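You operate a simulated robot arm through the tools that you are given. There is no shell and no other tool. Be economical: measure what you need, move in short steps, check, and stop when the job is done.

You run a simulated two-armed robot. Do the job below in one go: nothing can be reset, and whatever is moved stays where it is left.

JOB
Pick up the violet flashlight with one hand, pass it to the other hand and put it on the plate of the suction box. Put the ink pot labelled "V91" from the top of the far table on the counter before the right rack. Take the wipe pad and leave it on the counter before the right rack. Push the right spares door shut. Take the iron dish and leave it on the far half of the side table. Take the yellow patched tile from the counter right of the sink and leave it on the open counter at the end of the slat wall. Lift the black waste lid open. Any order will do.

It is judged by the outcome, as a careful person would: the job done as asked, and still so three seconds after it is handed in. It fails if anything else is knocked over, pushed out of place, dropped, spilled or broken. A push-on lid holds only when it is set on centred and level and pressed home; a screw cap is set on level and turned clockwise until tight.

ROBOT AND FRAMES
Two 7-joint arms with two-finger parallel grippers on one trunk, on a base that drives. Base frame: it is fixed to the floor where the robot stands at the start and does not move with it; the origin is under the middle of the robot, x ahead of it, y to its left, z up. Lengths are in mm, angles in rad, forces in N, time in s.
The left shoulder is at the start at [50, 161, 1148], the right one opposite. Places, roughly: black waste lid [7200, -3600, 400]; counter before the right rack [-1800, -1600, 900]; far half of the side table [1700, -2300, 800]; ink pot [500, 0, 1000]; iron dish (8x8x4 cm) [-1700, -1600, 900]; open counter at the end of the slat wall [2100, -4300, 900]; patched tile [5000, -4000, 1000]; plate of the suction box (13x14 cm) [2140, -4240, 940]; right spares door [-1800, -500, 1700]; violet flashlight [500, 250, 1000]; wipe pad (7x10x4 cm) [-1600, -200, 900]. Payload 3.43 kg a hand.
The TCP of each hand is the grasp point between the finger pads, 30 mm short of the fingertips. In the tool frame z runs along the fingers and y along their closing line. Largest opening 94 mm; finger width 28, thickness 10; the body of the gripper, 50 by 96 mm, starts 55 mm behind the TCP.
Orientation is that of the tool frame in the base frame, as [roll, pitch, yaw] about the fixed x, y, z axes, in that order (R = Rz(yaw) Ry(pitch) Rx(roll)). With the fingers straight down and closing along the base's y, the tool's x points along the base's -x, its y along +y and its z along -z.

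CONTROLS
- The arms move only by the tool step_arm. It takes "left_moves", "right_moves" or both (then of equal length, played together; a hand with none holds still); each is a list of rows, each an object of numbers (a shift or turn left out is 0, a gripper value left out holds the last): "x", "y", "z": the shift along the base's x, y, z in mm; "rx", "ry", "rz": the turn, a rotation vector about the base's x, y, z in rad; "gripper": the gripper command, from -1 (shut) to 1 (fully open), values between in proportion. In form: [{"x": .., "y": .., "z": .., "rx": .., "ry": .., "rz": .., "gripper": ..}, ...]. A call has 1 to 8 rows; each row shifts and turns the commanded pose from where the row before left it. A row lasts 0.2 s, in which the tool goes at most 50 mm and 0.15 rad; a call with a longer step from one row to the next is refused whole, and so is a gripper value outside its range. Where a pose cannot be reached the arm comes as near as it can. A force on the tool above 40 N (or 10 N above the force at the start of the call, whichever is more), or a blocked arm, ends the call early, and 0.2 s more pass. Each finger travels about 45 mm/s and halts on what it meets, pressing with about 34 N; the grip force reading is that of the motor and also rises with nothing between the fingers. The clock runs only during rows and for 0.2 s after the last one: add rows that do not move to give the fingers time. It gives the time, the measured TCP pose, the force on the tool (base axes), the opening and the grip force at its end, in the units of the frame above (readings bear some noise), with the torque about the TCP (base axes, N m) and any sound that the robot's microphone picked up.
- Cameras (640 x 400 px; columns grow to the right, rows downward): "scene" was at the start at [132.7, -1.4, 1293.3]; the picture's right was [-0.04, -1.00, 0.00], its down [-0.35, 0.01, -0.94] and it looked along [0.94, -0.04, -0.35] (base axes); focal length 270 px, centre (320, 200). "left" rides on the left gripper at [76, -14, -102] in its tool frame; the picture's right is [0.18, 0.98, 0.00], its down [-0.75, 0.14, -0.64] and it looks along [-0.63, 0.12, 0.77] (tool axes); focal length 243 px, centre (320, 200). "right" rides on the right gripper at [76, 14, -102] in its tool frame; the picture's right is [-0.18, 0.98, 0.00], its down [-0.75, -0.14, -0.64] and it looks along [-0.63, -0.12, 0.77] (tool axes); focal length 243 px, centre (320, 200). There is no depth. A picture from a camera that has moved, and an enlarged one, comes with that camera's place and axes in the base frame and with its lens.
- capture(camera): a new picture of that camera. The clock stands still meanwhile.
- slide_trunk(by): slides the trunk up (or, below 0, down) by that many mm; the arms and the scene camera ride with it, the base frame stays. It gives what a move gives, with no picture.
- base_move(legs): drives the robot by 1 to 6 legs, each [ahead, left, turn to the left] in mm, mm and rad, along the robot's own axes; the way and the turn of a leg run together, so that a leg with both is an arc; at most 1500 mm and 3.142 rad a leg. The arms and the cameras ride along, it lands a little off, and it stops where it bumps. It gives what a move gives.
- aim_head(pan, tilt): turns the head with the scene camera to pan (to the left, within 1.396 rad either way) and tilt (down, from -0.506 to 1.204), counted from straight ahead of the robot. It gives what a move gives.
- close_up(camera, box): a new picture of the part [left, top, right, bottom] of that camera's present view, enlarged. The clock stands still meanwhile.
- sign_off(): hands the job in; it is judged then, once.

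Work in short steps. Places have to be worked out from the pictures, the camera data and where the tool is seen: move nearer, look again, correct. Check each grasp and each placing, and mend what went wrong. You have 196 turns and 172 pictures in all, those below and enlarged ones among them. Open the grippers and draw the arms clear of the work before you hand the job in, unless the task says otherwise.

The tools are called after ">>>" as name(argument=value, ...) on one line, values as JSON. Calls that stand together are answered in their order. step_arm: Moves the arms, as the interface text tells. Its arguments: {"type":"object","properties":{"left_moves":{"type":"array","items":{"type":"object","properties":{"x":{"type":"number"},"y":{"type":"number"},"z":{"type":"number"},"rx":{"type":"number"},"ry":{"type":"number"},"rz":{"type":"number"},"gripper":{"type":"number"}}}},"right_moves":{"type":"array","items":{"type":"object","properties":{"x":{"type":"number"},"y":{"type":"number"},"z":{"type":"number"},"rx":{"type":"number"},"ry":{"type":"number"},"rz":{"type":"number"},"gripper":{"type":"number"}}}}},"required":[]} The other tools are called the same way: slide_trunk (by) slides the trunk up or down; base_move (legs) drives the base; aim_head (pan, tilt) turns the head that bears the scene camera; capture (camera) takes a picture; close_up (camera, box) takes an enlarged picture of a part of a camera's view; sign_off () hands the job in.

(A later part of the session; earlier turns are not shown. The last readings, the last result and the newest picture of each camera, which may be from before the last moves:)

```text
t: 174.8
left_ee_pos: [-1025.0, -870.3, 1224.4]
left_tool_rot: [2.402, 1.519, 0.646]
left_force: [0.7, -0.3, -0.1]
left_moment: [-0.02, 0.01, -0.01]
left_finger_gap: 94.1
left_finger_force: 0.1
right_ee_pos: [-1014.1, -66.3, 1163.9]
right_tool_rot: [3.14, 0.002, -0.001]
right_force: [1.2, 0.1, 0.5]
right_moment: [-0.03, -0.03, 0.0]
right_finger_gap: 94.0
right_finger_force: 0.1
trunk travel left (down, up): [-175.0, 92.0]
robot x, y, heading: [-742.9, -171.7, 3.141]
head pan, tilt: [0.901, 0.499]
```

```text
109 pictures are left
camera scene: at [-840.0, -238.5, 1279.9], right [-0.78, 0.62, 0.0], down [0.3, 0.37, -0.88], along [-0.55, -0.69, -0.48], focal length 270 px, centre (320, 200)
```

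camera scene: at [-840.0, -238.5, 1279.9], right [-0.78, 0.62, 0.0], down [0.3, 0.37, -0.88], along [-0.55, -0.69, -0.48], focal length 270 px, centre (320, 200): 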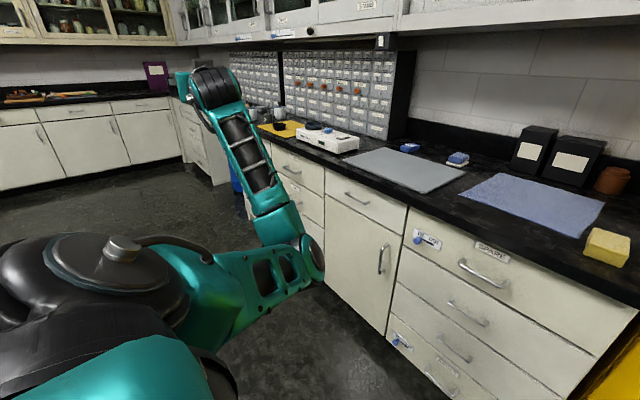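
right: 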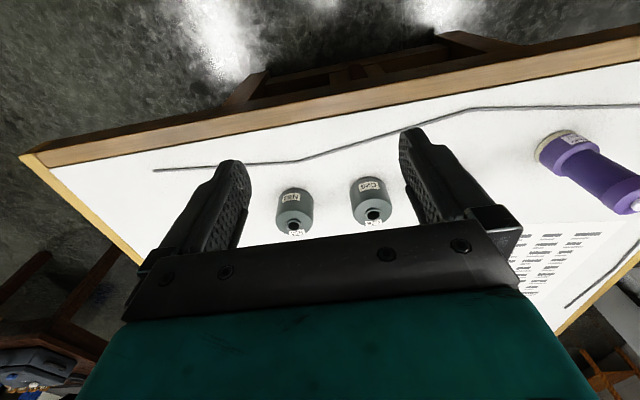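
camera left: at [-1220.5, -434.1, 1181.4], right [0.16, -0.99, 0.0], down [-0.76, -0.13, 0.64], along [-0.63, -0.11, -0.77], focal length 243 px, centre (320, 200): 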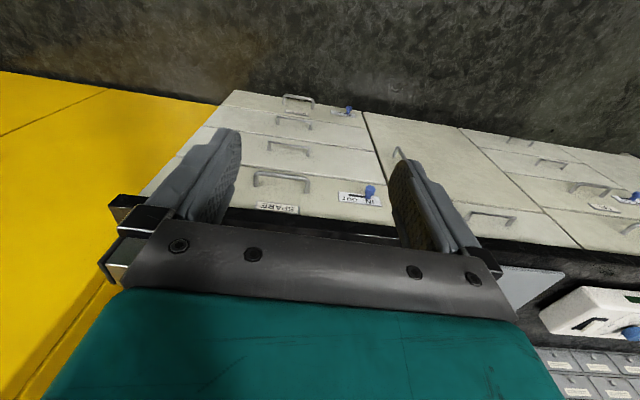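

Full tracking now, elbow low. I sweep the hand medially while yawing it medially so the elbow ends up lateral, and move the right hand aside.

>>> step_arm(left_moves=[{"x": -12, "y": 35, "z": 3, "rz": -0.0875}, {"x": -12, "y": 35, "z": 3, "rz": -0.0875}, {"x": -12, "y": 35, "z": 3, "rz": -0.0875}, {"x": -12, "y": 35, "z": 3, "rz": -0.0875}, {"x": -12, "y": 35, "z": 3, "rz": -0.0875}, {"x": -12, "y": 35, "z": 3, "rz": -0.0875}, {"x": -12, "y": 35, "z": 3, "rz": -0.0875}, {"x": -12, "y": 35, "z": 3, "rz": -0.0875}], right_moves=[{"y": 20}, {"y": 20}, {"y": 20}, {"y": 20}, {"y": 20}, {"y": 20}, {"y": 20}, {"y": 10}])

>>> step_arm(left_moves=[{"x": -12, "y": 35, "z": 3, "rz": -0.0875}, {"x": -12, "y": 35, "z": 3, "rz": -0.0875}, {"x": -12, "y": 35, "z": 3, "rz": -0.0875}, {"x": -12, "y": 35, "z": 3, "rz": -0.0875}, {"x": -12, "y": 35, "z": 3, "rz": -0.0875}, {"x": -12, "y": 35, "z": 3, "rz": -0.0875}, {"x": -12, "y": 35, "z": 3, "rz": -0.0875}, {"x": -12, "y": 35, "z": 3, "rz": -0.0875}])

>>> step_arm(left_moves=[{"x": -12, "y": 35, "z": 3, "rz": -0.0875}, {"x": -12, "y": 35, "z": 3, "rz": -0.0875}, {"x": -12, "y": 35, "z": 3, "rz": -0.0875}, {"x": -12, "y": 35, "z": 3, "rz": -0.0875}, {"x": -12, "y": 35, "z": 3, "rz": -0.0875}, {"x": -12, "y": 35, "z": 3, "rz": -0.0875}, {"x": -12, "y": 35, "z": 3, "rz": -0.0875}, {"x": -12, "y": 35, "z": 3, "rz": -0.0875}])

>>> capture(camera="scene")

```text
t: 176.6
left_ee_pos: [-1121.4, -591.3, 1247.6]
left_tool_rot: [2.4, 1.517, -0.058]
left_force: [-0.2, 0.8, -0.1]
left_moment: [0.01, 0.02, -0.01]
left_finger_gap: 94.1
left_finger_force: 0.1
right_ee_pos: [-1015.2, 83.8, 1163.1]
right_tool_rot: [3.141, 0.001, 0.0]
right_force: [-0.9, -0.5, -0.6]
right_moment: [0.0, 0.0, -0.01]
right_finger_gap: 94.1
right_finger_force: 0.1
trunk travel left (down, up): [-175.0, 92.0]
robot x, y, heading: [-743.9, -170.5, 3.144]
head pan, tilt: [0.901, 0.499]
```

```text
t: 178.4
left_ee_pos: [-1217.9, -312.6, 1273.5]
left_tool_rot: [2.397, 1.521, -0.759]
left_force: [1.0, -0.2, -1.2]
left_moment: [0.0, 0.0, -0.03]
left_finger_gap: 94.0
left_finger_force: 0.0
left hand out of reach, approached as far as the arm can: row 1
right_ee_pos: [-1015.7, 85.0, 1163.7]
right_tool_rot: [-3.141, 0.001, -0.001]
right_force: [-0.5, -0.4, -0.2]
right_moment: [-0.03, 0.0, -0.02]
right_finger_gap: 93.9
right_finger_force: 0.0
trunk travel left (down, up): [-175.0, 92.0]
robot x, y, heading: [-741.3, -167.4, 3.139]
head pan, tilt: [0.901, 0.499]
```

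```text
t: 180.2
left_ee_pos: [-1315.0, -30.4, 1296.2]
left_tool_rot: [2.416, 1.521, -1.441]
left_force: [0.5, 0.6, 0.2]
left_moment: [0.0, 0.0, -0.02]
left_finger_gap: 94.2
left_finger_force: 0.0
right_ee_pos: [-1014.9, 85.6, 1162.9]
right_tool_rot: [-3.14, 0.002, -0.001]
right_force: [-0.4, -0.2, -1.4]
right_moment: [0.02, -0.01, -0.01]
right_finger_gap: 94.1
right_finger_force: 0.0
trunk travel left (down, up): [-175.0, 92.0]
robot x, y, heading: [-743.0, -168.4, 3.138]
head pan, tilt: [0.901, 0.499]
```

```text
108 pictures are left
camera scene: at [-840.2, -238.3, 1279.9], right [-0.78, 0.62, 0.0], down [0.3, 0.37, -0.88], along [-0.55, -0.69, -0.48], focal length 270 px, centre (320, 200)
```

scene: 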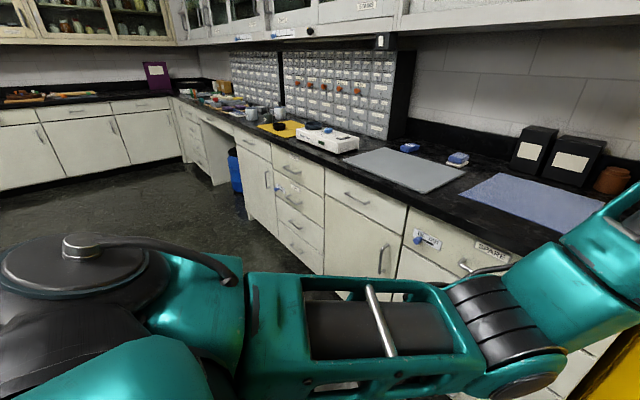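

Elbow is still low. Tipping the tool down from a medially pointing direction should force the forearm to lean medially and the elbow out. I yaw fully medial, moving the right hand further aside, then tip about the wrist.

>>> step_arm(left_moves=[{"x": 22, "y": 10, "rz": -0.15}, {"x": 22, "y": 10, "rz": -0.15}, {"x": 22, "y": 10, "rz": -0.15}, {"x": 22, "y": 10, "rz": -0.15}, {"x": 22, "y": 10, "rz": -0.15}, {}], right_moves=[{"y": 25}, {"y": 25}, {"y": 25}, {"y": 25}, {"y": 20}, {}])

>>> step_arm(left_moves=[{"y": -22, "z": -16, "rx": -0.15}, {"y": -22, "z": -16, "rx": -0.15}, {"y": -22, "z": -16, "rx": -0.15}, {"y": -22, "z": -16, "rx": -0.15}, {"y": -22, "z": -16, "rx": -0.15}, {"y": -22, "z": -16, "rx": -0.15}, {"y": -22, "z": -16, "rx": -0.15}, {"y": -22, "z": -16, "rx": -0.15}])

>>> capture(camera="scene")

```text
t: 181.6
left_ee_pos: [-1206.7, 17.4, 1298.7]
left_tool_rot: [2.4, 1.52, -2.205]
left_force: [0.7, 0.5, -0.6]
left_moment: [0.0, -0.03, 0.01]
left_finger_gap: 93.8
left_finger_force: 0.1
right_ee_pos: [-1027.2, 192.6, 1159.7]
right_tool_rot: [3.14, 0.002, -0.001]
right_force: [-0.1, 0.3, 0.8]
right_moment: [0.03, 0.02, -0.02]
right_finger_gap: 93.9
right_finger_force: 0.1
right hand out of reach, approached as far as the arm can: row 4, 5
trunk travel left (down, up): [-175.0, 92.0]
robot x, y, heading: [-743.0, -168.8, 3.144]
head pan, tilt: [0.901, 0.499]
```

```text
t: 183.4
left_ee_pos: [-1206.4, -159.7, 1169.7]
left_tool_rot: [3.022, 0.328, -1.603]
left_force: [0.4, 0.7, 0.0]
left_moment: [-0.02, 0.01, 0.01]
left_finger_gap: 93.9
left_finger_force: 0.1
right_ee_pos: [-1027.8, 192.9, 1160.2]
right_tool_rot: [3.141, 0.001, -0.001]
right_force: [0.5, -0.5, 0.2]
right_moment: [-0.01, 0.0, 0.0]
right_finger_gap: 94.0
right_finger_force: 0.1
trunk travel left (down, up): [-175.0, 92.0]
robot x, y, heading: [-741.2, -167.5, 3.142]
head pan, tilt: [0.901, 0.499]
```

```text
107 pictures are left
camera scene: at [-840.0, -238.8, 1279.9], right [-0.78, 0.62, 0.0], down [0.3, 0.38, -0.88], along [-0.55, -0.69, -0.48], focal length 270 px, centre (320, 200)
```

scene: 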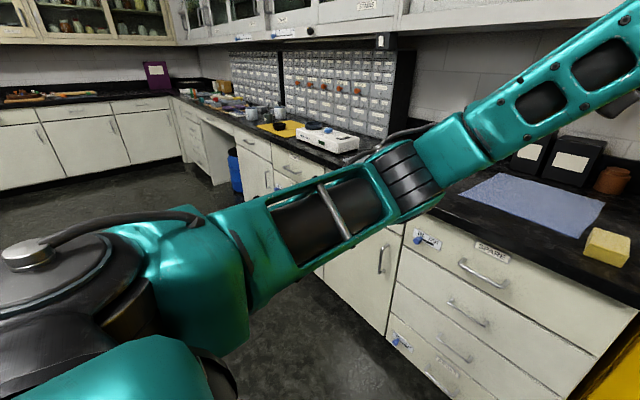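

The elbow has come out to the side — normal posture. I finish tipping, bring the right hand back, and yaw the left hand back to 0.

>>> step_arm(left_moves=[{"y": -20, "z": -10, "rx": -0.15}, {"y": -20, "z": -10, "rx": -0.15}, {"y": -20, "rx": -0.03}, {"y": -20}, {"y": -20}, {}], right_moves=[{"y": -15, "x": 5}, {"y": -15, "x": 5}, {"y": -20, "x": 5}, {"y": -20}, {"y": -20}, {}])

>>> step_arm(left_moves=[{"rz": 0.15, "y": -12}, {"rz": 0.15, "y": -12}, {"rz": 0.15, "y": -12}, {"rz": 0.15, "y": -12}, {"rz": 0.15, "y": -12}, {"rz": 0.15, "y": -12}, {"rz": 0.15, "y": -12}, {"rz": 0.15, "y": -12}])

>>> capture(camera="scene")

```text
t: 184.8
left_ee_pos: [-1205.7, -258.5, 1151.4]
left_tool_rot: [3.035, -0.001, -1.601]
left_force: [0.4, -0.1, 0.5]
left_moment: [0.0, 0.03, -0.01]
left_finger_gap: 94.0
left_finger_force: 0.0
right_ee_pos: [-1011.9, 102.6, 1160.5]
right_tool_rot: [-3.141, 0.003, 0.0]
right_force: [0.4, 0.1, 0.3]
right_moment: [-0.01, 0.02, 0.0]
right_finger_gap: 93.7
right_finger_force: 0.0
trunk travel left (down, up): [-175.0, 92.0]
robot x, y, heading: [-743.9, -169.5, 3.14]
head pan, tilt: [0.901, 0.499]
```

```text
t: 186.6
left_ee_pos: [-1203.8, -355.0, 1150.6]
left_tool_rot: [3.033, 0.001, -0.399]
left_force: [-1.0, 0.1, 0.5]
left_moment: [0.01, 0.0, -0.01]
left_finger_gap: 94.1
left_finger_force: 0.1
right_ee_pos: [-1010.7, 102.5, 1159.7]
right_tool_rot: [3.142, 0.002, 0.0]
right_force: [0.8, -0.5, -0.3]
right_moment: [0.02, -0.02, 0.01]
right_finger_gap: 93.9
right_finger_force: 0.0
trunk travel left (down, up): [-175.0, 92.0]
robot x, y, heading: [-744.2, -167.9, 3.14]
head pan, tilt: [0.901, 0.499]
```

```text
106 pictures are left
camera scene: at [-839.9, -238.7, 1279.9], right [-0.78, 0.62, 0.0], down [0.3, 0.37, -0.88], along [-0.55, -0.69, -0.48], focal length 270 px, centre (320, 200)
```

scene: 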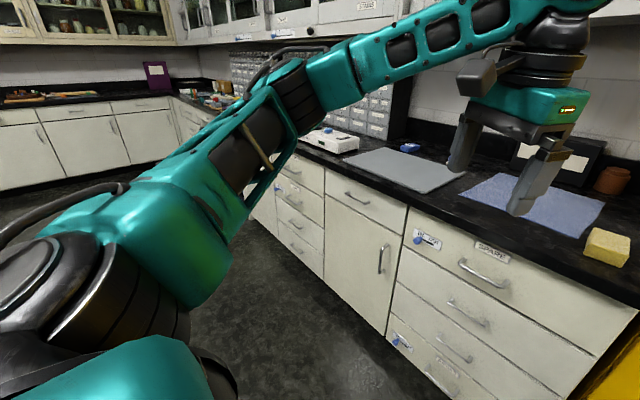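

Recovered. I finish the yaw/roll correction and pull the hand in to a normal carrying spot.

>>> step_arm(left_moves=[{"rz": 0.15, "x": 15}, {"rz": 0.15, "x": 15}, {"rz": 0.1, "x": 15}, {"rx": 0.108, "x": 15}, {"x": 15, "y": 10}, {"x": 15, "y": 10}, {}])

>>> base_move(legs=[[0, -60, 0], [300, 0, 0]])

>>> capture(camera="left")

```text
t: 188.2
left_ee_pos: [-1115.4, -335.9, 1150.4]
left_tool_rot: [-3.142, -0.001, -0.003]
left_force: [-0.5, -0.2, 0.4]
left_moment: [0.01, -0.02, 0.03]
left_finger_gap: 94.2
left_finger_force: 0.1
right_ee_pos: [-1012.9, 103.2, 1159.1]
right_tool_rot: [-3.141, 0.001, -0.004]
right_force: [0.3, -0.3, 0.1]
right_moment: [0.01, 0.02, -0.02]
right_finger_gap: 94.0
right_finger_force: 0.0
trunk travel left (down, up): [-175.0, 92.0]
robot x, y, heading: [-744.5, -171.0, 3.14]
head pan, tilt: [0.901, 0.499]
```

```text
t: 190.8
left_ee_pos: [-1412.8, -276.4, 1150.9]
left_tool_rot: [-3.141, 0.001, -0.001]
left_force: [-0.3, 0.1, -0.1]
left_moment: [0.02, 0.0, -0.01]
left_finger_gap: 93.8
left_finger_force: 0.1
right_ee_pos: [-1309.1, 163.0, 1159.8]
right_tool_rot: [3.141, -0.001, 0.0]
right_force: [0.4, 0.7, -0.1]
right_moment: [0.01, -0.01, -0.01]
right_finger_gap: 94.2
right_finger_force: 0.0
trunk travel left (down, up): [-175.0, 92.0]
robot x, y, heading: [-1040.7, -109.2, -3.143]
head pan, tilt: [0.901, 0.499]
```

```text
105 pictures are left
camera left: at [-1335.2, -262.1, 1252.5], right [0.18, -0.98, 0.0], down [-0.75, -0.14, 0.64], along [-0.63, -0.12, -0.77], focal length 243 px, centre (320, 200)
```

left: 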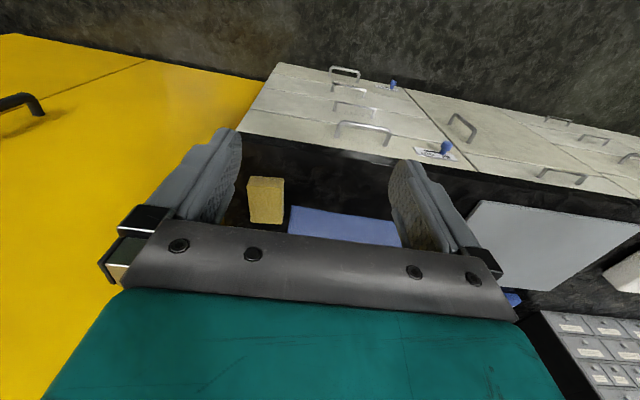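

I drive 40 mm more and bring the hand over the pad, lowering as it goes out to stay well within reach.

>>> base_move(legs=[[40, 0, 0]])

>>> step_arm(left_moves=[{"x": -30, "y": 10, "z": -22}, {"x": -30, "y": 10, "z": -22}, {"x": -30, "y": 10, "z": -22}, {"x": -30, "y": 10, "z": -22}, {"x": -30, "y": 10, "z": -22}, {"x": -30, "y": 10, "z": -22}, {}])

>>> capture(camera="left")

```text
t: 191.6
left_ee_pos: [-1452.2, -276.6, 1150.6]
left_tool_rot: [3.141, 0.0, 0.001]
left_force: [-0.6, 0.1, -0.3]
left_moment: [0.01, -0.02, -0.04]
left_finger_gap: 94.1
left_finger_force: 0.1
right_ee_pos: [-1349.1, 163.3, 1159.5]
right_tool_rot: [3.141, 0.0, 0.002]
right_force: [0.5, -0.6, 0.3]
right_moment: [-0.03, -0.04, -0.03]
right_finger_gap: 94.0
right_finger_force: 0.1
trunk travel left (down, up): [-175.0, 92.0]
robot x, y, heading: [-1073.4, -109.7, -3.143]
head pan, tilt: [0.901, 0.499]
```

```text
t: 193.2
left_ee_pos: [-1631.6, -215.3, 1017.4]
left_tool_rot: [3.141, 0.0, 0.0]
left_force: [0.6, -1.0, 0.2]
left_moment: [0.04, 0.0, -0.01]
left_finger_gap: 94.1
left_finger_force: 0.0
right_ee_pos: [-1348.1, 162.8, 1160.3]
right_tool_rot: [3.14, 0.001, 0.002]
right_force: [-0.6, -1.0, -0.8]
right_moment: [-0.02, -0.04, -0.02]
right_finger_gap: 93.9
right_finger_force: 0.0
trunk travel left (down, up): [-175.0, 92.0]
robot x, y, heading: [-1077.5, -107.3, -3.14]
head pan, tilt: [0.901, 0.499]
```

```text
104 pictures are left
camera left: at [-1554.3, -201.3, 1119.6], right [0.18, -0.98, 0.0], down [-0.75, -0.14, 0.64], along [-0.63, -0.12, -0.77], focal length 243 px, centre (320, 200)
```

left: 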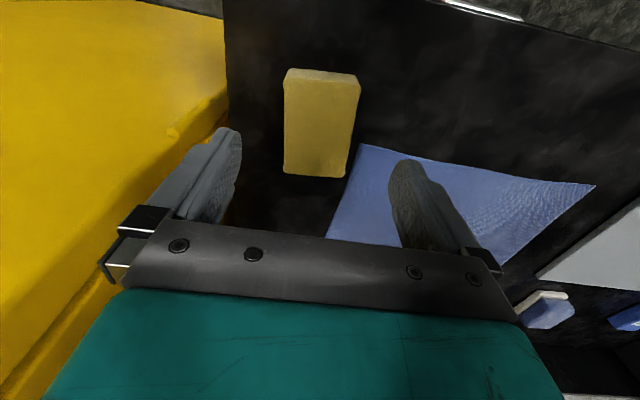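

Pad centre (-1637,-217), between the fingers. I descend and grip.

>>> step_arm(left_moves=[{"x": -6, "y": -2, "z": -35}, {"z": -35}, {"z": -20}, {"z": -4}, {}])

>>> capture(camera="left")

>>> step_arm(left_moves=[{"gripper": -1}, {}, {}, {}, {}])

>>> step_arm(left_moves=[{"z": 20}, {"z": 30, "x": 10}, {"z": 20, "x": 30}, {"x": 40}, {}])

>>> capture(camera="left")

```text
t: 194.4
left_ee_pos: [-1637.8, -217.3, 925.1]
left_tool_rot: [3.141, 0.001, -0.001]
left_force: [-0.3, 0.2, 0.2]
left_moment: [0.01, 0.02, -0.05]
left_finger_gap: 94.0
left_finger_force: 0.1
right_ee_pos: [-1348.3, 163.0, 1160.3]
right_tool_rot: [3.141, 0.002, 0.003]
right_force: [0.1, 0.3, -0.9]
right_moment: [-0.05, 0.0, -0.02]
right_finger_gap: 94.1
right_finger_force: 0.0
trunk travel left (down, up): [-175.0, 92.0]
robot x, y, heading: [-1078.5, -110.8, -3.14]
head pan, tilt: [0.901, 0.499]
```

```text
103 pictures are left
camera left: at [-1560.0, -203.5, 1026.8], right [0.18, -0.98, 0.0], down [-0.75, -0.14, 0.64], along [-0.63, -0.12, -0.77], focal length 243 px, centre (320, 200)
```

left: 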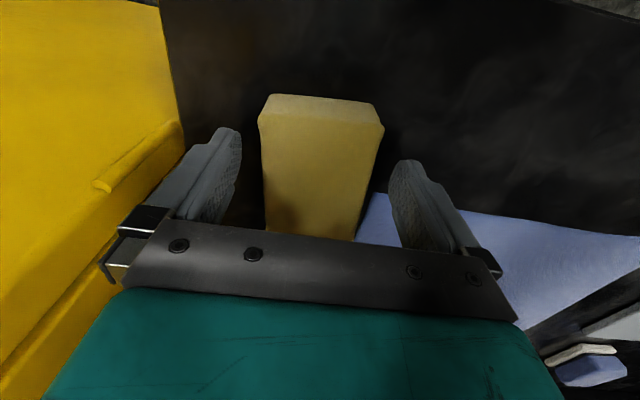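

```text
t: 195.6
left_ee_pos: [-1636.5, -217.6, 924.3]
left_tool_rot: [3.14, -0.001, -0.002]
left_force: [-0.4, 0.5, -0.2]
left_moment: [0.02, -0.04, 0.01]
left_finger_gap: 65.8
left_finger_force: 33.6
right_ee_pos: [-1348.1, 162.5, 1160.1]
right_tool_rot: [-3.14, 0.001, 0.002]
right_force: [-0.7, 0.3, 0.4]
right_moment: [0.03, -0.03, 0.0]
right_finger_gap: 93.9
right_finger_force: 0.0
trunk travel left (down, up): [-175.0, 92.0]
robot x, y, heading: [-1079.6, -106.8, -3.143]
head pan, tilt: [0.901, 0.499]
```

```text
t: 196.8
left_ee_pos: [-1556.7, -217.6, 994.1]
left_tool_rot: [3.139, -0.001, -0.001]
left_force: [-1.6, 0.3, -1.5]
left_moment: [-0.01, -0.03, -0.01]
left_finger_gap: 65.3
left_finger_force: 34.3
right_ee_pos: [-1347.6, 161.8, 1159.5]
right_tool_rot: [3.141, 0.002, 0.003]
right_force: [-0.2, -0.5, 0.1]
right_moment: [0.01, -0.01, 0.04]
right_finger_gap: 94.1
right_finger_force: 0.0
trunk travel left (down, up): [-175.0, 92.0]
robot x, y, heading: [-1081.0, -108.0, -3.138]
head pan, tilt: [0.901, 0.499]
```

```text
102 pictures are left
camera left: at [-1480.1, -204.4, 1096.7], right [0.18, -0.98, 0.0], down [-0.75, -0.14, 0.64], along [-0.63, -0.12, -0.77], focal length 243 px, centre (320, 200)
```

left: 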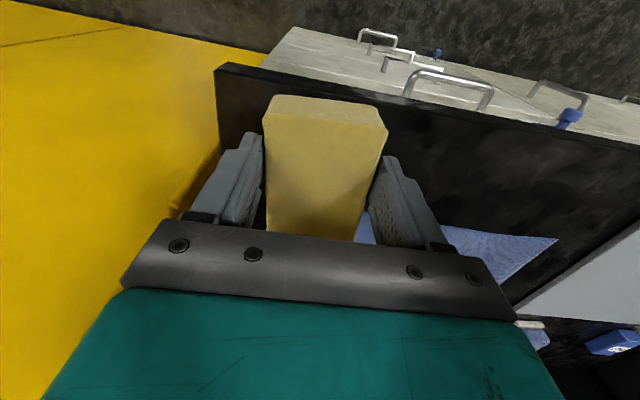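

Pad held (gap 65). I retract it, then drive back, left to the rack (y≈-1660) and in again.

>>> step_arm(left_moves=[{"x": 35, "z": 15, "y": -8}, {"x": 35, "z": 15, "y": -8}, {"x": 35, "z": 15, "y": -8}, {"x": 35, "z": 15, "y": -8}, {}])

>>> base_move(legs=[[-250, 0, 0], [0, 1400, 0], [0, 150, 0]])

>>> aim_head(pan=0.1, tilt=0.5)

>>> capture(camera="scene")

```text
t: 198.0
left_ee_pos: [-1418.6, -250.2, 1055.6]
left_tool_rot: [3.14, 0.0, 0.0]
left_force: [0.1, -0.2, -0.7]
left_moment: [0.02, -0.01, 0.01]
left_finger_gap: 65.0
left_finger_force: 34.0
right_ee_pos: [-1348.5, 162.4, 1159.9]
right_tool_rot: [3.139, 0.001, 0.001]
right_force: [0.1, -0.1, -0.5]
right_moment: [-0.02, 0.02, -0.01]
right_finger_gap: 94.1
right_finger_force: 0.1
trunk travel left (down, up): [-175.0, 92.0]
robot x, y, heading: [-1075.7, -107.4, -3.137]
head pan, tilt: [0.901, 0.499]
```

```text
t: 207.4
left_ee_pos: [-1147.5, -1799.5, 1054.5]
left_tool_rot: [-3.141, 0.001, 0.018]
left_force: [-0.5, 0.1, -0.6]
left_moment: [0.0, -0.03, -0.01]
left_finger_gap: 63.9
left_finger_force: 34.2
right_ee_pos: [-1085.0, -1385.6, 1160.4]
right_tool_rot: [3.141, 0.002, 0.02]
right_force: [-0.1, -0.2, -0.4]
right_moment: [0.02, -0.05, -0.02]
right_finger_gap: 94.1
right_finger_force: 0.0
trunk travel left (down, up): [-175.0, 92.0]
robot x, y, heading: [-815.0, -1655.3, -3.118]
head pan, tilt: [0.901, 0.499]
```

```text
t: 208.5
left_ee_pos: [-1148.1, -1799.1, 1054.8]
left_tool_rot: [-3.141, 0.0, 0.018]
left_force: [-0.2, -0.1, -0.3]
left_moment: [0.0, -0.04, -0.01]
left_finger_gap: 64.0
left_finger_force: 34.2
right_ee_pos: [-1084.8, -1385.4, 1159.5]
right_tool_rot: [-3.141, 0.001, 0.019]
right_force: [0.0, 0.1, -0.5]
right_moment: [-0.03, 0.01, 0.0]
right_finger_gap: 94.0
right_finger_force: 0.0
trunk travel left (down, up): [-175.0, 92.0]
robot x, y, heading: [-808.5, -1653.2, -3.125]
head pan, tilt: [0.099, 0.499]
```

```text
101 pictures are left
camera scene: at [-941.0, -1662.2, 1279.9], right [-0.12, 0.99, 0.0], down [0.48, 0.06, -0.88], along [-0.87, -0.1, -0.48], focal length 270 px, centre (320, 200)
```

scene: 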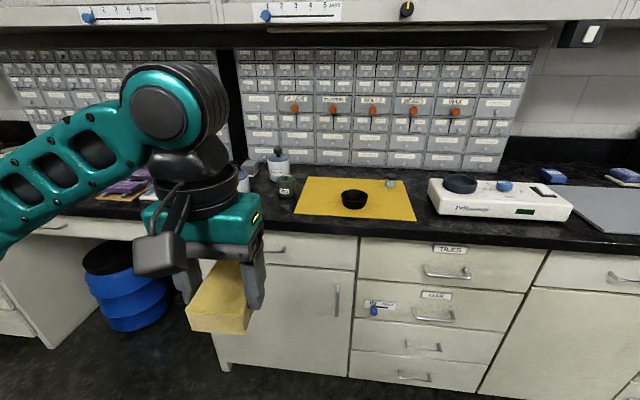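

The scene is undisturbed. I drive in to (-1097,-1690).

>>> base_move(legs=[[285, 40, -0.019]])

>>> capture(camera="scene")

```text
t: 210.5
left_ee_pos: [-1436.6, -1833.7, 1053.8]
left_tool_rot: [3.141, 0.001, -0.002]
left_force: [0.5, -0.8, -1.4]
left_moment: [0.02, -0.03, 0.02]
left_finger_gap: 63.6
left_finger_force: 34.0
right_ee_pos: [-1366.3, -1422.9, 1159.9]
right_tool_rot: [-3.141, 0.001, 0.0]
right_force: [-0.4, -0.1, 0.4]
right_moment: [-0.03, -0.01, 0.0]
right_finger_gap: 94.2
right_finger_force: 0.1
trunk travel left (down, up): [-175.0, 92.0]
robot x, y, heading: [-1095.9, -1695.2, 3.142]
head pan, tilt: [0.099, 0.499]
```

```text
100 pictures are left
camera scene: at [-1227.8, -1701.7, 1279.8], right [-0.1, 1.0, 0.0], down [0.48, 0.05, -0.88], along [-0.87, -0.09, -0.48], focal length 270 px, centre (320, 200)
```

scene: 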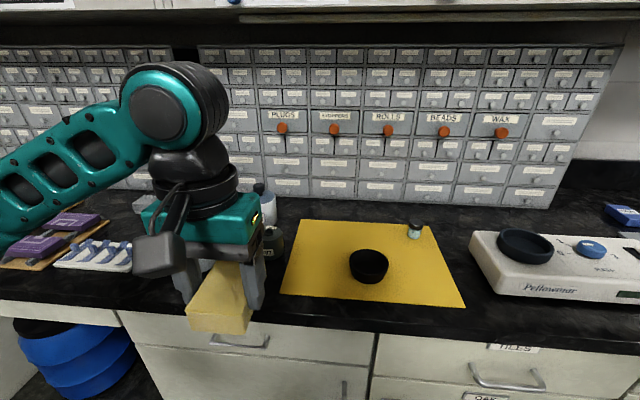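

Dish and pot positions confirmed. I move the pad sideways first (clear of the pot), then out and down toward (-1722,-1757).

>>> step_arm(left_moves=[{"y": 40}, {"y": 37}, {"x": -45, "z": -15}, {"x": -45, "z": -15}, {"x": -45, "z": -15}, {"x": -45, "z": -15}, {"x": -45, "z": -15}, {}])

>>> step_arm(left_moves=[{"x": -30, "z": -15}, {"x": -20, "z": -15}, {}])

>>> capture(camera="left")

>>> capture(camera="scene")

```text
t: 212.3
left_ee_pos: [-1662.1, -1757.4, 981.1]
left_tool_rot: [3.141, 0.001, -0.001]
left_force: [0.7, 0.3, -0.4]
left_moment: [0.0, -0.03, 0.0]
left_finger_gap: 63.7
left_finger_force: 34.3
right_ee_pos: [-1365.0, -1422.9, 1159.4]
right_tool_rot: [3.141, 0.002, -0.002]
right_force: [-0.3, 0.0, 1.2]
right_moment: [-0.01, -0.02, 0.03]
right_finger_gap: 93.9
right_finger_force: 0.0
trunk travel left (down, up): [-175.0, 92.0]
robot x, y, heading: [-1095.5, -1698.5, 3.142]
head pan, tilt: [0.099, 0.499]
```

```text
t: 213.1
left_ee_pos: [-1711.3, -1756.4, 949.3]
left_tool_rot: [3.14, 0.001, -0.004]
left_force: [0.2, -0.5, 0.0]
left_moment: [-0.04, -0.02, -0.02]
left_finger_gap: 63.8
left_finger_force: 33.9
right_ee_pos: [-1366.0, -1421.8, 1159.6]
right_tool_rot: [-3.141, 0.003, 0.0]
right_force: [-0.1, -0.9, 0.6]
right_moment: [0.03, 0.03, -0.01]
right_finger_gap: 93.9
right_finger_force: 0.1
trunk travel left (down, up): [-175.0, 92.0]
robot x, y, heading: [-1097.5, -1695.7, 3.139]
head pan, tilt: [0.099, 0.499]
```

```text
99 pictures are left
camera left: at [-1634.2, -1743.1, 1052.2], right [0.18, -0.98, 0.0], down [-0.75, -0.14, 0.64], along [-0.63, -0.12, -0.77], focal length 243 px, centre (320, 200)
```

left: 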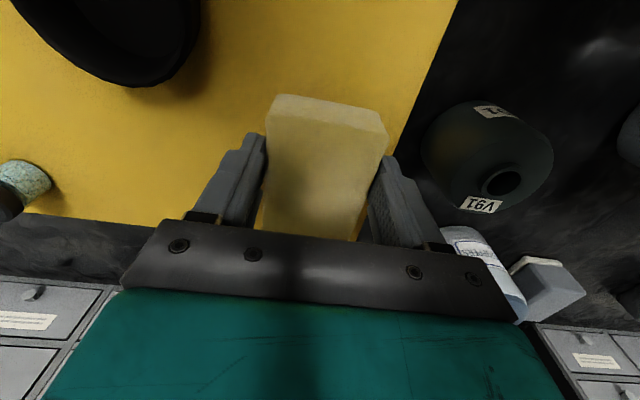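

```text
98 pictures are left
camera scene: at [-1227.3, -1701.7, 1279.9], right [-0.1, 1.0, 0.0], down [0.48, 0.05, -0.88], along [-0.87, -0.09, -0.48], focal length 270 px, centre (320, 200)
```

scene: 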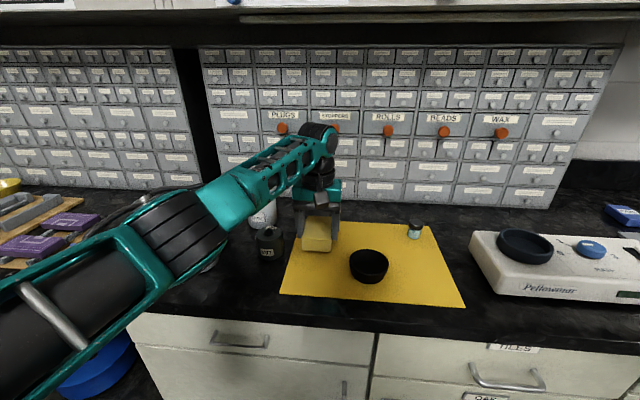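

Clear. I lower the pad to contact.

>>> step_arm(left_moves=[{"z": -10}, {"z": -6}, {"z": -4}, {"z": -3}, {"z": -3}, {"z": -3}])

```text
t: 214.5
left_ee_pos: [-1710.4, -1757.9, 927.8]
left_tool_rot: [3.141, 0.013, -0.003]
left_force: [2.0, -4.3, 33.4]
left_moment: [-0.3, -0.9, -0.05]
left_finger_gap: 64.0
left_finger_force: 34.5
right_ee_pos: [-1362.6, -1421.9, 1162.0]
right_tool_rot: [-3.141, 0.007, 0.0]
right_force: [-1.0, 0.1, -0.2]
right_moment: [-0.02, 0.01, 0.02]
right_finger_gap: 94.1
right_finger_force: 0.1
trunk travel left (down, up): [-175.0, 92.0]
robot x, y, heading: [-1094.6, -1691.4, 3.141]
head pan, tilt: [0.099, 0.499]
```

Contact. I relieve, open, lift a little and retract inward.

>>> step_arm(left_moves=[{"z": 7}, {"gripper": 1}, {}, {}, {}, {"z": 20}, {"z": 30, "x": 5}, {}])

>>> step_arm(left_moves=[{"x": 20, "z": 5}, {"x": 40, "z": 10}, {"x": 45, "z": 20}, {"x": 45, "z": 20}, {"x": 45, "z": 20}, {"x": 45, "z": 20, "y": -30}, {"x": 40, "z": 20, "y": -30}, {}])

>>> capture(camera="scene")

```text
t: 216.3
left_ee_pos: [-1705.3, -1757.7, 977.8]
left_tool_rot: [3.141, -0.001, 0.0]
left_force: [-0.9, 0.2, 0.2]
left_moment: [-0.02, 0.0, 0.02]
left_finger_gap: 94.2
left_finger_force: 0.1
right_ee_pos: [-1365.9, -1421.9, 1160.4]
right_tool_rot: [3.141, 0.0, -0.001]
right_force: [-0.2, 0.5, 0.0]
right_moment: [-0.01, 0.0, -0.02]
right_finger_gap: 94.1
right_finger_force: 0.2
trunk travel left (down, up): [-175.0, 92.0]
robot x, y, heading: [-1096.6, -1696.4, 3.143]
head pan, tilt: [0.099, 0.499]
```

```text
refused: row 6 steps farther than a row can; nothing moved
```

```text
97 pictures are left
camera scene: at [-1227.4, -1701.6, 1279.9], right [-0.1, 1.0, 0.0], down [0.48, 0.05, -0.88], along [-0.87, -0.09, -0.48], focal length 270 px, centre (320, 200)
```

scene: 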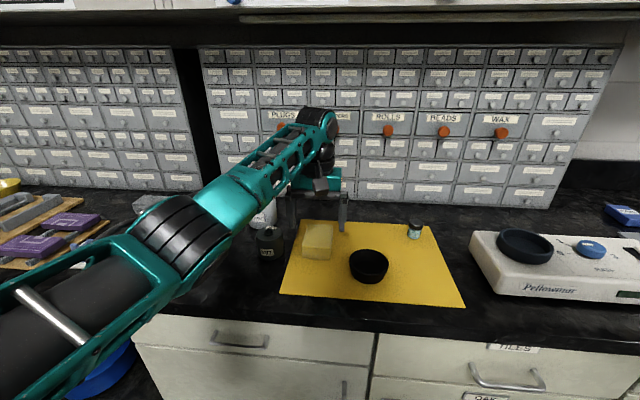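

Pad is placed. I retract the left hand and look at the dish with the right hand moved over it.

>>> step_arm(left_moves=[{"x": 20, "z": 5}, {"x": 40, "z": 10}, {"x": 45, "z": 20}, {"x": 45, "z": 20}, {"x": 45, "z": 20}, {"x": 40, "z": 20, "y": -20}, {"x": 40, "z": 20, "y": -20}, {"x": 20, "y": -40}])

>>> step_arm(right_moves=[{"x": -40, "y": -27, "z": -10}, {"x": -40, "y": -27, "z": -10}, {"x": -40, "y": -27, "z": -10}, {"x": -40, "y": -27, "z": -10}, {"x": -38, "y": -27, "z": -15}, {"x": -38, "y": -27, "z": -15}, {"y": -30, "z": -30}, {"y": -27, "z": -30}])

>>> capture(camera="right")

>>> capture(camera="scene")

```text
t: 218.1
left_ee_pos: [-1410.1, -1839.1, 1093.1]
left_tool_rot: [3.14, 0.002, -0.001]
left_force: [0.6, -0.8, 0.1]
left_moment: [0.0, 0.04, 0.01]
left_finger_gap: 93.9
left_finger_force: 0.0
right_ee_pos: [-1365.9, -1422.9, 1160.0]
right_tool_rot: [-3.141, 0.002, 0.0]
right_force: [0.1, -0.6, -0.4]
right_moment: [0.04, -0.01, -0.05]
right_finger_gap: 94.1
right_finger_force: 0.0
trunk travel left (down, up): [-175.0, 92.0]
robot x, y, heading: [-1095.6, -1691.9, 3.144]
head pan, tilt: [0.099, 0.499]
```

```text
t: 219.9
left_ee_pos: [-1410.1, -1838.4, 1093.6]
left_tool_rot: [3.14, -0.001, -0.001]
left_force: [-0.1, 0.8, 0.0]
left_moment: [-0.02, 0.01, -0.02]
left_finger_gap: 93.9
left_finger_force: 0.0
right_ee_pos: [-1602.9, -1641.4, 1029.9]
right_tool_rot: [3.14, 0.003, 0.0]
right_force: [0.2, -0.5, -0.2]
right_moment: [-0.04, 0.02, -0.05]
right_finger_gap: 93.9
right_finger_force: 0.2
trunk travel left (down, up): [-175.0, 92.0]
robot x, y, heading: [-1095.9, -1696.7, 3.151]
head pan, tilt: [0.099, 0.499]
```

```text
96 pictures are left
camera right: at [-1525.3, -1654.6, 1133.1], right [-0.18, -0.98, 0.0], down [-0.75, 0.14, 0.64], along [-0.63, 0.12, -0.77], focal length 243 px, centre (320, 200)
```

right: 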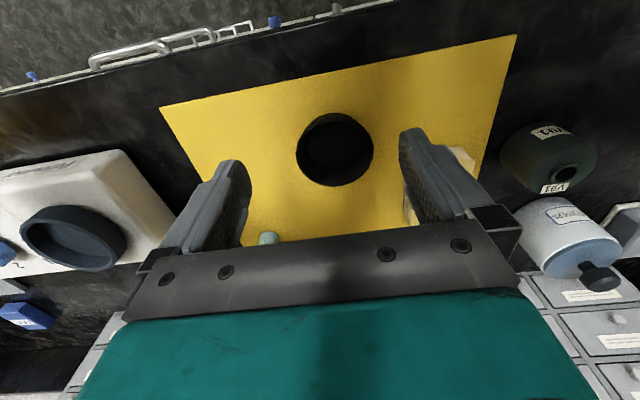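

```text
95 pictures are left
camera scene: at [-1227.5, -1702.0, 1279.9], right [-0.1, 1.0, 0.0], down [0.48, 0.05, -0.88], along [-0.87, -0.09, -0.48], focal length 270 px, centre (320, 200)
```

scene: 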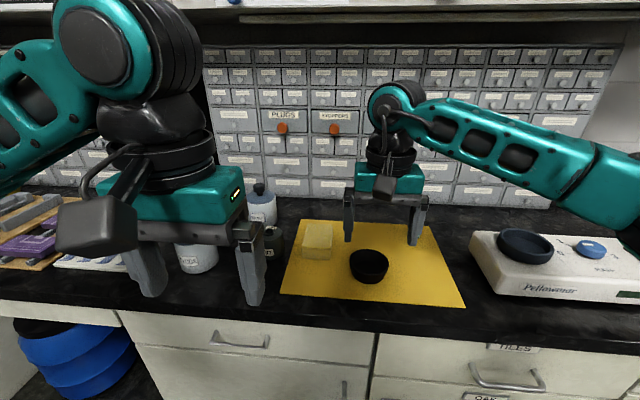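

Dish rim centre ≈ (-1635,-1648). I lower the right hand around it and grip.

>>> step_arm(right_moves=[{"x": -32, "y": -7}, {"z": -40}, {"z": -40}, {"z": -22}, {}])

>>> capture(camera="right")

```text
t: 221.1
left_ee_pos: [-1410.2, -1837.8, 1092.6]
left_tool_rot: [3.14, 0.001, -0.002]
left_force: [0.7, -0.3, 0.2]
left_moment: [0.0, 0.0, 0.0]
left_finger_gap: 94.2
left_finger_force: 0.1
right_ee_pos: [-1633.6, -1648.9, 929.2]
right_tool_rot: [-3.14, 0.002, -0.001]
right_force: [-0.5, 0.3, -0.1]
right_moment: [0.0, -0.01, 0.03]
right_finger_gap: 93.7
right_finger_force: 0.0
trunk travel left (down, up): [-175.0, 92.0]
robot x, y, heading: [-1098.6, -1694.1, 3.143]
head pan, tilt: [0.099, 0.499]
```

```text
94 pictures are left
camera right: at [-1557.5, -1661.5, 1030.8], right [-0.18, -0.98, 0.0], down [-0.75, 0.14, 0.64], along [-0.63, 0.12, -0.77], focal length 243 px, centre (320, 200)
```

right: 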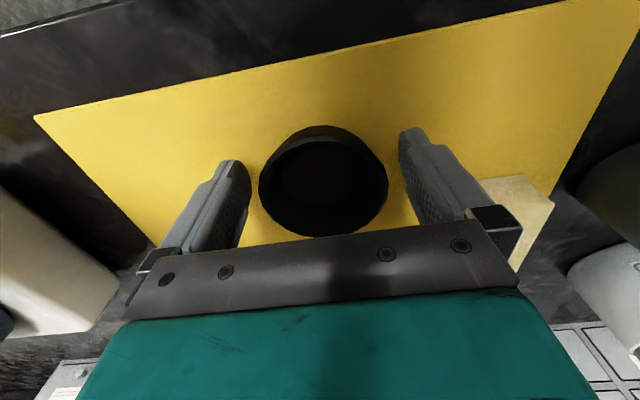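

Centred. Slightly lower, close, lift.

>>> step_arm(right_moves=[{"z": -6}, {"gripper": -1}, {}, {}, {}, {}])

>>> step_arm(right_moves=[{"z": 15}, {"z": 30}, {"z": 30, "x": 20}, {"z": 20, "x": 40}, {"x": 40, "z": 20}, {}])

>>> capture(camera="right")

>>> capture(camera="scene")

```text
t: 222.5
left_ee_pos: [-1410.0, -1837.7, 1092.4]
left_tool_rot: [3.14, 0.003, -0.002]
left_force: [0.5, -0.4, -0.3]
left_moment: [-0.02, 0.01, 0.0]
left_finger_gap: 94.2
left_finger_force: 0.0
right_ee_pos: [-1633.6, -1647.3, 921.9]
right_tool_rot: [-3.14, 0.0, 0.0]
right_force: [0.9, 0.4, 1.2]
right_moment: [-0.07, -0.01, 0.0]
right_finger_gap: 76.3
right_finger_force: 34.1
trunk travel left (down, up): [-175.0, 92.0]
robot x, y, heading: [-1095.4, -1696.0, 3.14]
head pan, tilt: [0.099, 0.499]
```

```text
t: 223.9
left_ee_pos: [-1410.1, -1837.9, 1092.8]
left_tool_rot: [3.139, 0.002, -0.004]
left_force: [-0.5, -0.3, 0.4]
left_moment: [0.0, 0.02, 0.02]
left_finger_gap: 94.1
left_finger_force: 0.1
right_ee_pos: [-1534.0, -1648.4, 1036.3]
right_tool_rot: [3.14, 0.002, -0.002]
right_force: [-0.1, -0.5, -3.2]
right_moment: [-0.03, -0.05, -0.01]
right_finger_gap: 75.2
right_finger_force: 34.1
trunk travel left (down, up): [-175.0, 92.0]
robot x, y, heading: [-1093.5, -1692.7, 3.141]
head pan, tilt: [0.099, 0.499]
```

```text
93 pictures are left
camera right: at [-1457.8, -1661.7, 1139.9], right [-0.19, -0.98, 0.0], down [-0.75, 0.14, 0.64], along [-0.63, 0.12, -0.77], focal length 243 px, centre (320, 200)
```

right: 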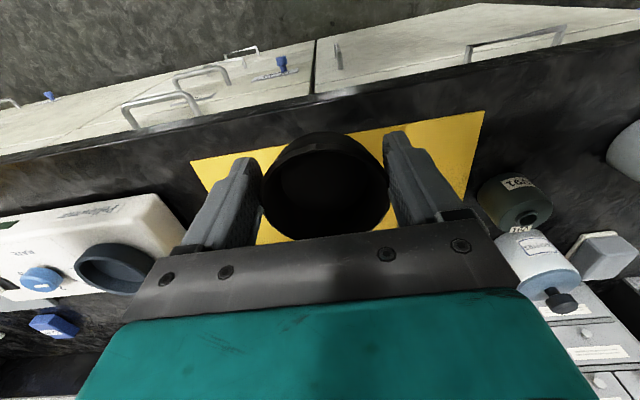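

```text
92 pictures are left
camera scene: at [-1227.7, -1701.6, 1279.8], right [-0.1, 1.0, 0.0], down [0.48, 0.05, -0.88], along [-0.87, -0.09, -0.48], focal length 270 px, centre (320, 200)
```

scene: 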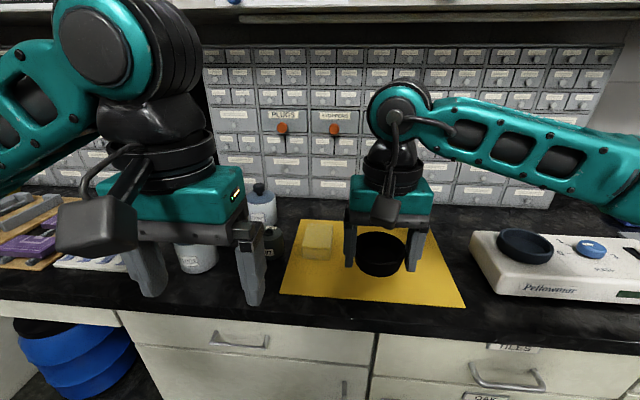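

Dish held. I retract the right hand, back away and turn round to face +x for the side table.

>>> step_arm(right_moves=[{"x": 30, "y": 15, "z": 20}, {"x": 30, "y": 15, "z": 20}, {"x": 30, "y": 15, "z": 20}, {"x": 25, "y": 15, "z": 10}, {}])

>>> base_move(legs=[[-450, 0, 0], [0, 0, 1.57], [0, 0, 1.571]])

>>> aim_head(pan=-0.2, tilt=0.2)

>>> capture(camera="scene")

```text
t: 225.1
left_ee_pos: [-1411.5, -1837.4, 1092.8]
left_tool_rot: [3.14, 0.001, -0.002]
left_force: [0.2, -0.1, -0.3]
left_moment: [-0.01, 0.01, 0.0]
left_finger_gap: 94.0
left_finger_force: 0.0
right_ee_pos: [-1417.1, -1586.0, 1108.0]
right_tool_rot: [3.14, 0.001, 0.001]
right_force: [-0.8, 0.1, -1.8]
right_moment: [-0.01, -0.08, -0.01]
right_finger_gap: 74.9
right_finger_force: 34.3
trunk travel left (down, up): [-175.0, 92.0]
robot x, y, heading: [-1093.9, -1693.1, 3.148]
head pan, tilt: [0.099, 0.499]
```

```text
t: 235.5
left_ee_pos: [-330.6, -1553.2, 1093.4]
left_tool_rot: [3.14, -0.002, 3.133]
left_force: [0.3, -0.4, 0.4]
left_moment: [-0.01, -0.01, 0.01]
left_finger_gap: 94.3
left_finger_force: 0.0
right_ee_pos: [-325.6, -1805.3, 1106.8]
right_tool_rot: [3.141, 0.002, 3.136]
right_force: [0.0, 0.5, -2.4]
right_moment: [0.02, 0.06, 0.03]
right_finger_gap: 73.5
right_finger_force: 34.4
trunk travel left (down, up): [-175.0, 92.0]
robot x, y, heading: [-648.3, -1696.1, -0.007]
head pan, tilt: [0.099, 0.499]
```

```text
t: 236.3
left_ee_pos: [-331.9, -1555.2, 1092.7]
left_tool_rot: [3.139, 0.001, 3.133]
left_force: [-0.3, -0.2, 0.8]
left_moment: [-0.02, 0.03, 0.01]
left_finger_gap: 93.9
left_finger_force: 0.1
right_ee_pos: [-324.7, -1805.4, 1107.3]
right_tool_rot: [-3.141, -0.001, 3.134]
right_force: [-0.2, -0.3, -2.7]
right_moment: [0.01, 0.04, -0.02]
right_finger_gap: 73.7
right_finger_force: 34.2
trunk travel left (down, up): [-175.0, 92.0]
robot x, y, heading: [-648.8, -1693.5, -0.005]
head pan, tilt: [-0.201, 0.201]
```

```text
91 pictures are left
camera scene: at [-515.5, -1712.9, 1307.5], right [-0.21, -0.98, 0.0], down [-0.2, 0.04, -0.98], along [0.96, -0.2, -0.2], focal length 270 px, centre (320, 200)
```

scene: 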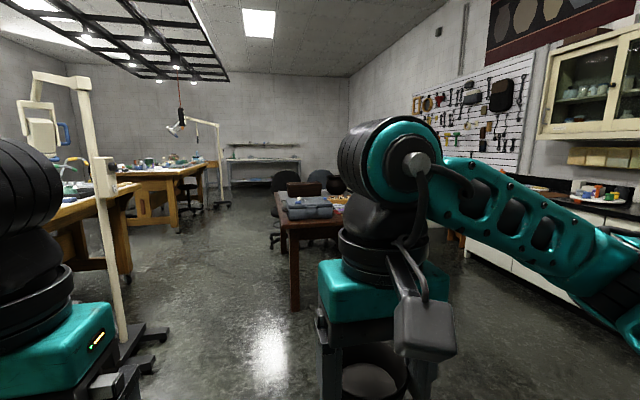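

The right gap is slowly shrinking, so I check the dish in the grip.

>>> capture(camera="right")

>>> close_up(camera="scene", box=[240, 130, 400, 310])

```text
90 pictures are left
camera right: at [-402.0, -1789.8, 1209.9], right [0.19, 0.98, 0.0], down [0.75, -0.15, 0.64], along [0.63, -0.12, -0.77], focal length 243 px, centre (320, 200)
```

right: 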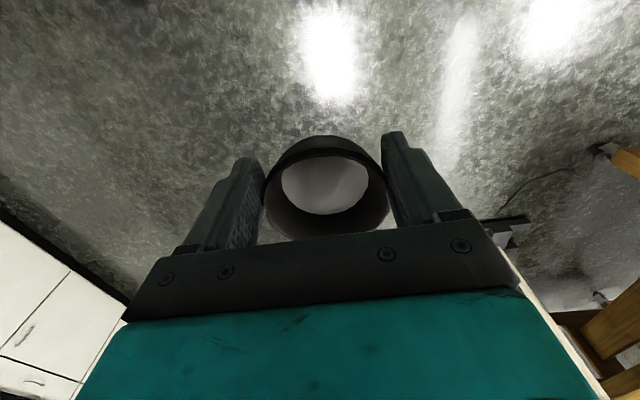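

```text
2.22 times, centred on (320, 220) of scene
camera zoom: at [-515.5, -1712.9, 1307.5], right [-0.21, -0.98, 0.0], down [-0.2, 0.04, -0.98], along [0.96, -0.2, -0.2], focal length 599 px, centre (320, 156)
```

zoom: 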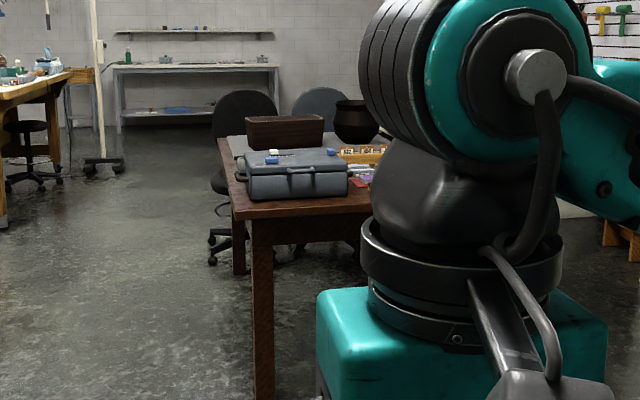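

Dish is stable in the grip. The side table's near end is at x≈1150, y from ≈-1820 toward the wall; the far half is toward -y. I drive to about (750,-2300) and look.

>>> base_move(legs=[[700, -300, 0], [650, -300, 0.005]])

>>> aim_head(pan=0.0, tilt=0.35)

>>> capture(camera="scene")

```text
t: 243.9
left_ee_pos: [1009.0, -2177.6, 1094.2]
left_tool_rot: [3.14, 0.0, 3.128]
left_force: [0.4, -0.5, 0.0]
left_moment: [-0.03, 0.03, -0.03]
left_finger_gap: 93.8
left_finger_force: 0.1
right_ee_pos: [1012.2, -2428.3, 1107.5]
right_tool_rot: [3.14, 0.0, 3.13]
right_force: [-0.4, -0.6, -3.1]
right_moment: [0.0, 0.05, 0.03]
right_finger_gap: 72.8
right_finger_force: 33.9
trunk travel left (down, up): [-175.0, 92.0]
robot x, y, heading: [691.6, -2316.5, -0.013]
head pan, tilt: [-0.201, 0.201]
```

```text
t: 244.6
left_ee_pos: [1007.3, -2177.7, 1092.8]
left_tool_rot: [3.139, 0.003, 3.128]
left_force: [0.3, 0.0, 0.2]
left_moment: [-0.04, 0.0, 0.01]
left_finger_gap: 94.0
left_finger_force: 0.1
right_ee_pos: [1012.6, -2429.0, 1106.8]
right_tool_rot: [3.141, 0.0, 3.128]
right_force: [0.3, 0.6, -3.0]
right_moment: [0.0, 0.09, -0.01]
right_finger_gap: 72.6
right_finger_force: 33.8
trunk travel left (down, up): [-175.0, 92.0]
robot x, y, heading: [690.3, -2319.8, -0.016]
head pan, tilt: [0.0, 0.351]
```

```text
88 pictures are left
camera scene: at [824.8, -2316.3, 1293.6], right [-0.01, -1.0, 0.0], down [-0.34, 0.0, -0.94], along [0.94, -0.01, -0.34], focal length 270 px, centre (320, 200)
```

scene: 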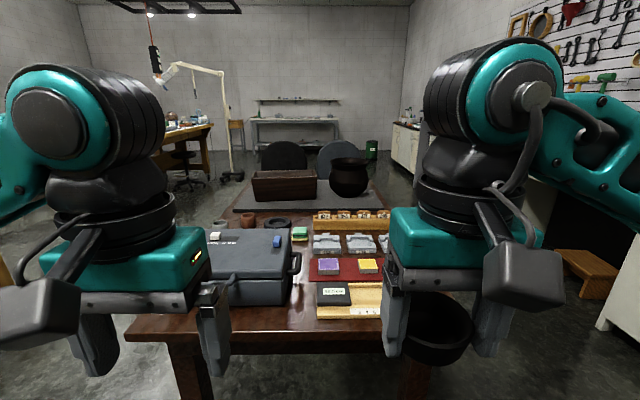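

I look closer at the table to find its extents and free spots.

>>> close_up(camera="scene", box=[180, 130, 440, 340])

>>> aim_head(pan=-0.75, tilt=0.45)

>>> capture(camera="scene")

```text
1.90 times, centred on (310, 235) of scene
camera zoom: at [824.8, -2316.3, 1293.6], right [-0.01, -1.0, 0.0], down [-0.34, 0.0, -0.94], along [0.94, -0.01, -0.34], focal length 513 px, centre (339, 133)
```

zoom: 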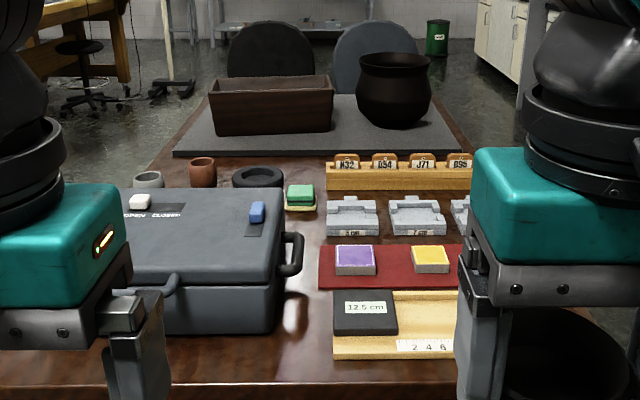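

```text
t: 245.7
left_ee_pos: [1007.9, -2178.7, 1093.4]
left_tool_rot: [3.139, 0.0, 3.127]
left_force: [0.1, -0.8, 0.7]
left_moment: [0.04, -0.02, 0.03]
left_finger_gap: 93.9
left_finger_force: 0.0
right_ee_pos: [1011.5, -2429.2, 1106.8]
right_tool_rot: [3.141, 0.0, 3.13]
right_force: [-0.3, -0.7, -2.1]
right_moment: [-0.01, 0.07, -0.02]
right_finger_gap: 72.4
right_finger_force: 33.9
trunk travel left (down, up): [-175.0, 92.0]
robot x, y, heading: [693.6, -2321.3, -0.011]
head pan, tilt: [-0.75, 0.45]
```

```text
86 pictures are left
camera scene: at [798.2, -2378.5, 1284.3], right [-0.69, -0.72, 0.0], down [-0.31, 0.3, -0.9], along [0.65, -0.62, -0.44], focal length 270 px, centre (320, 200)
```

scene: 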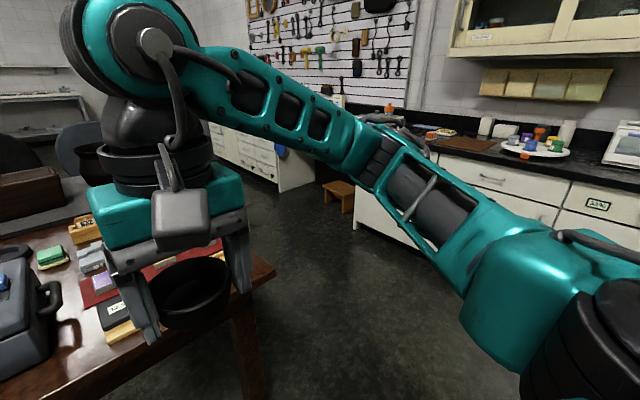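

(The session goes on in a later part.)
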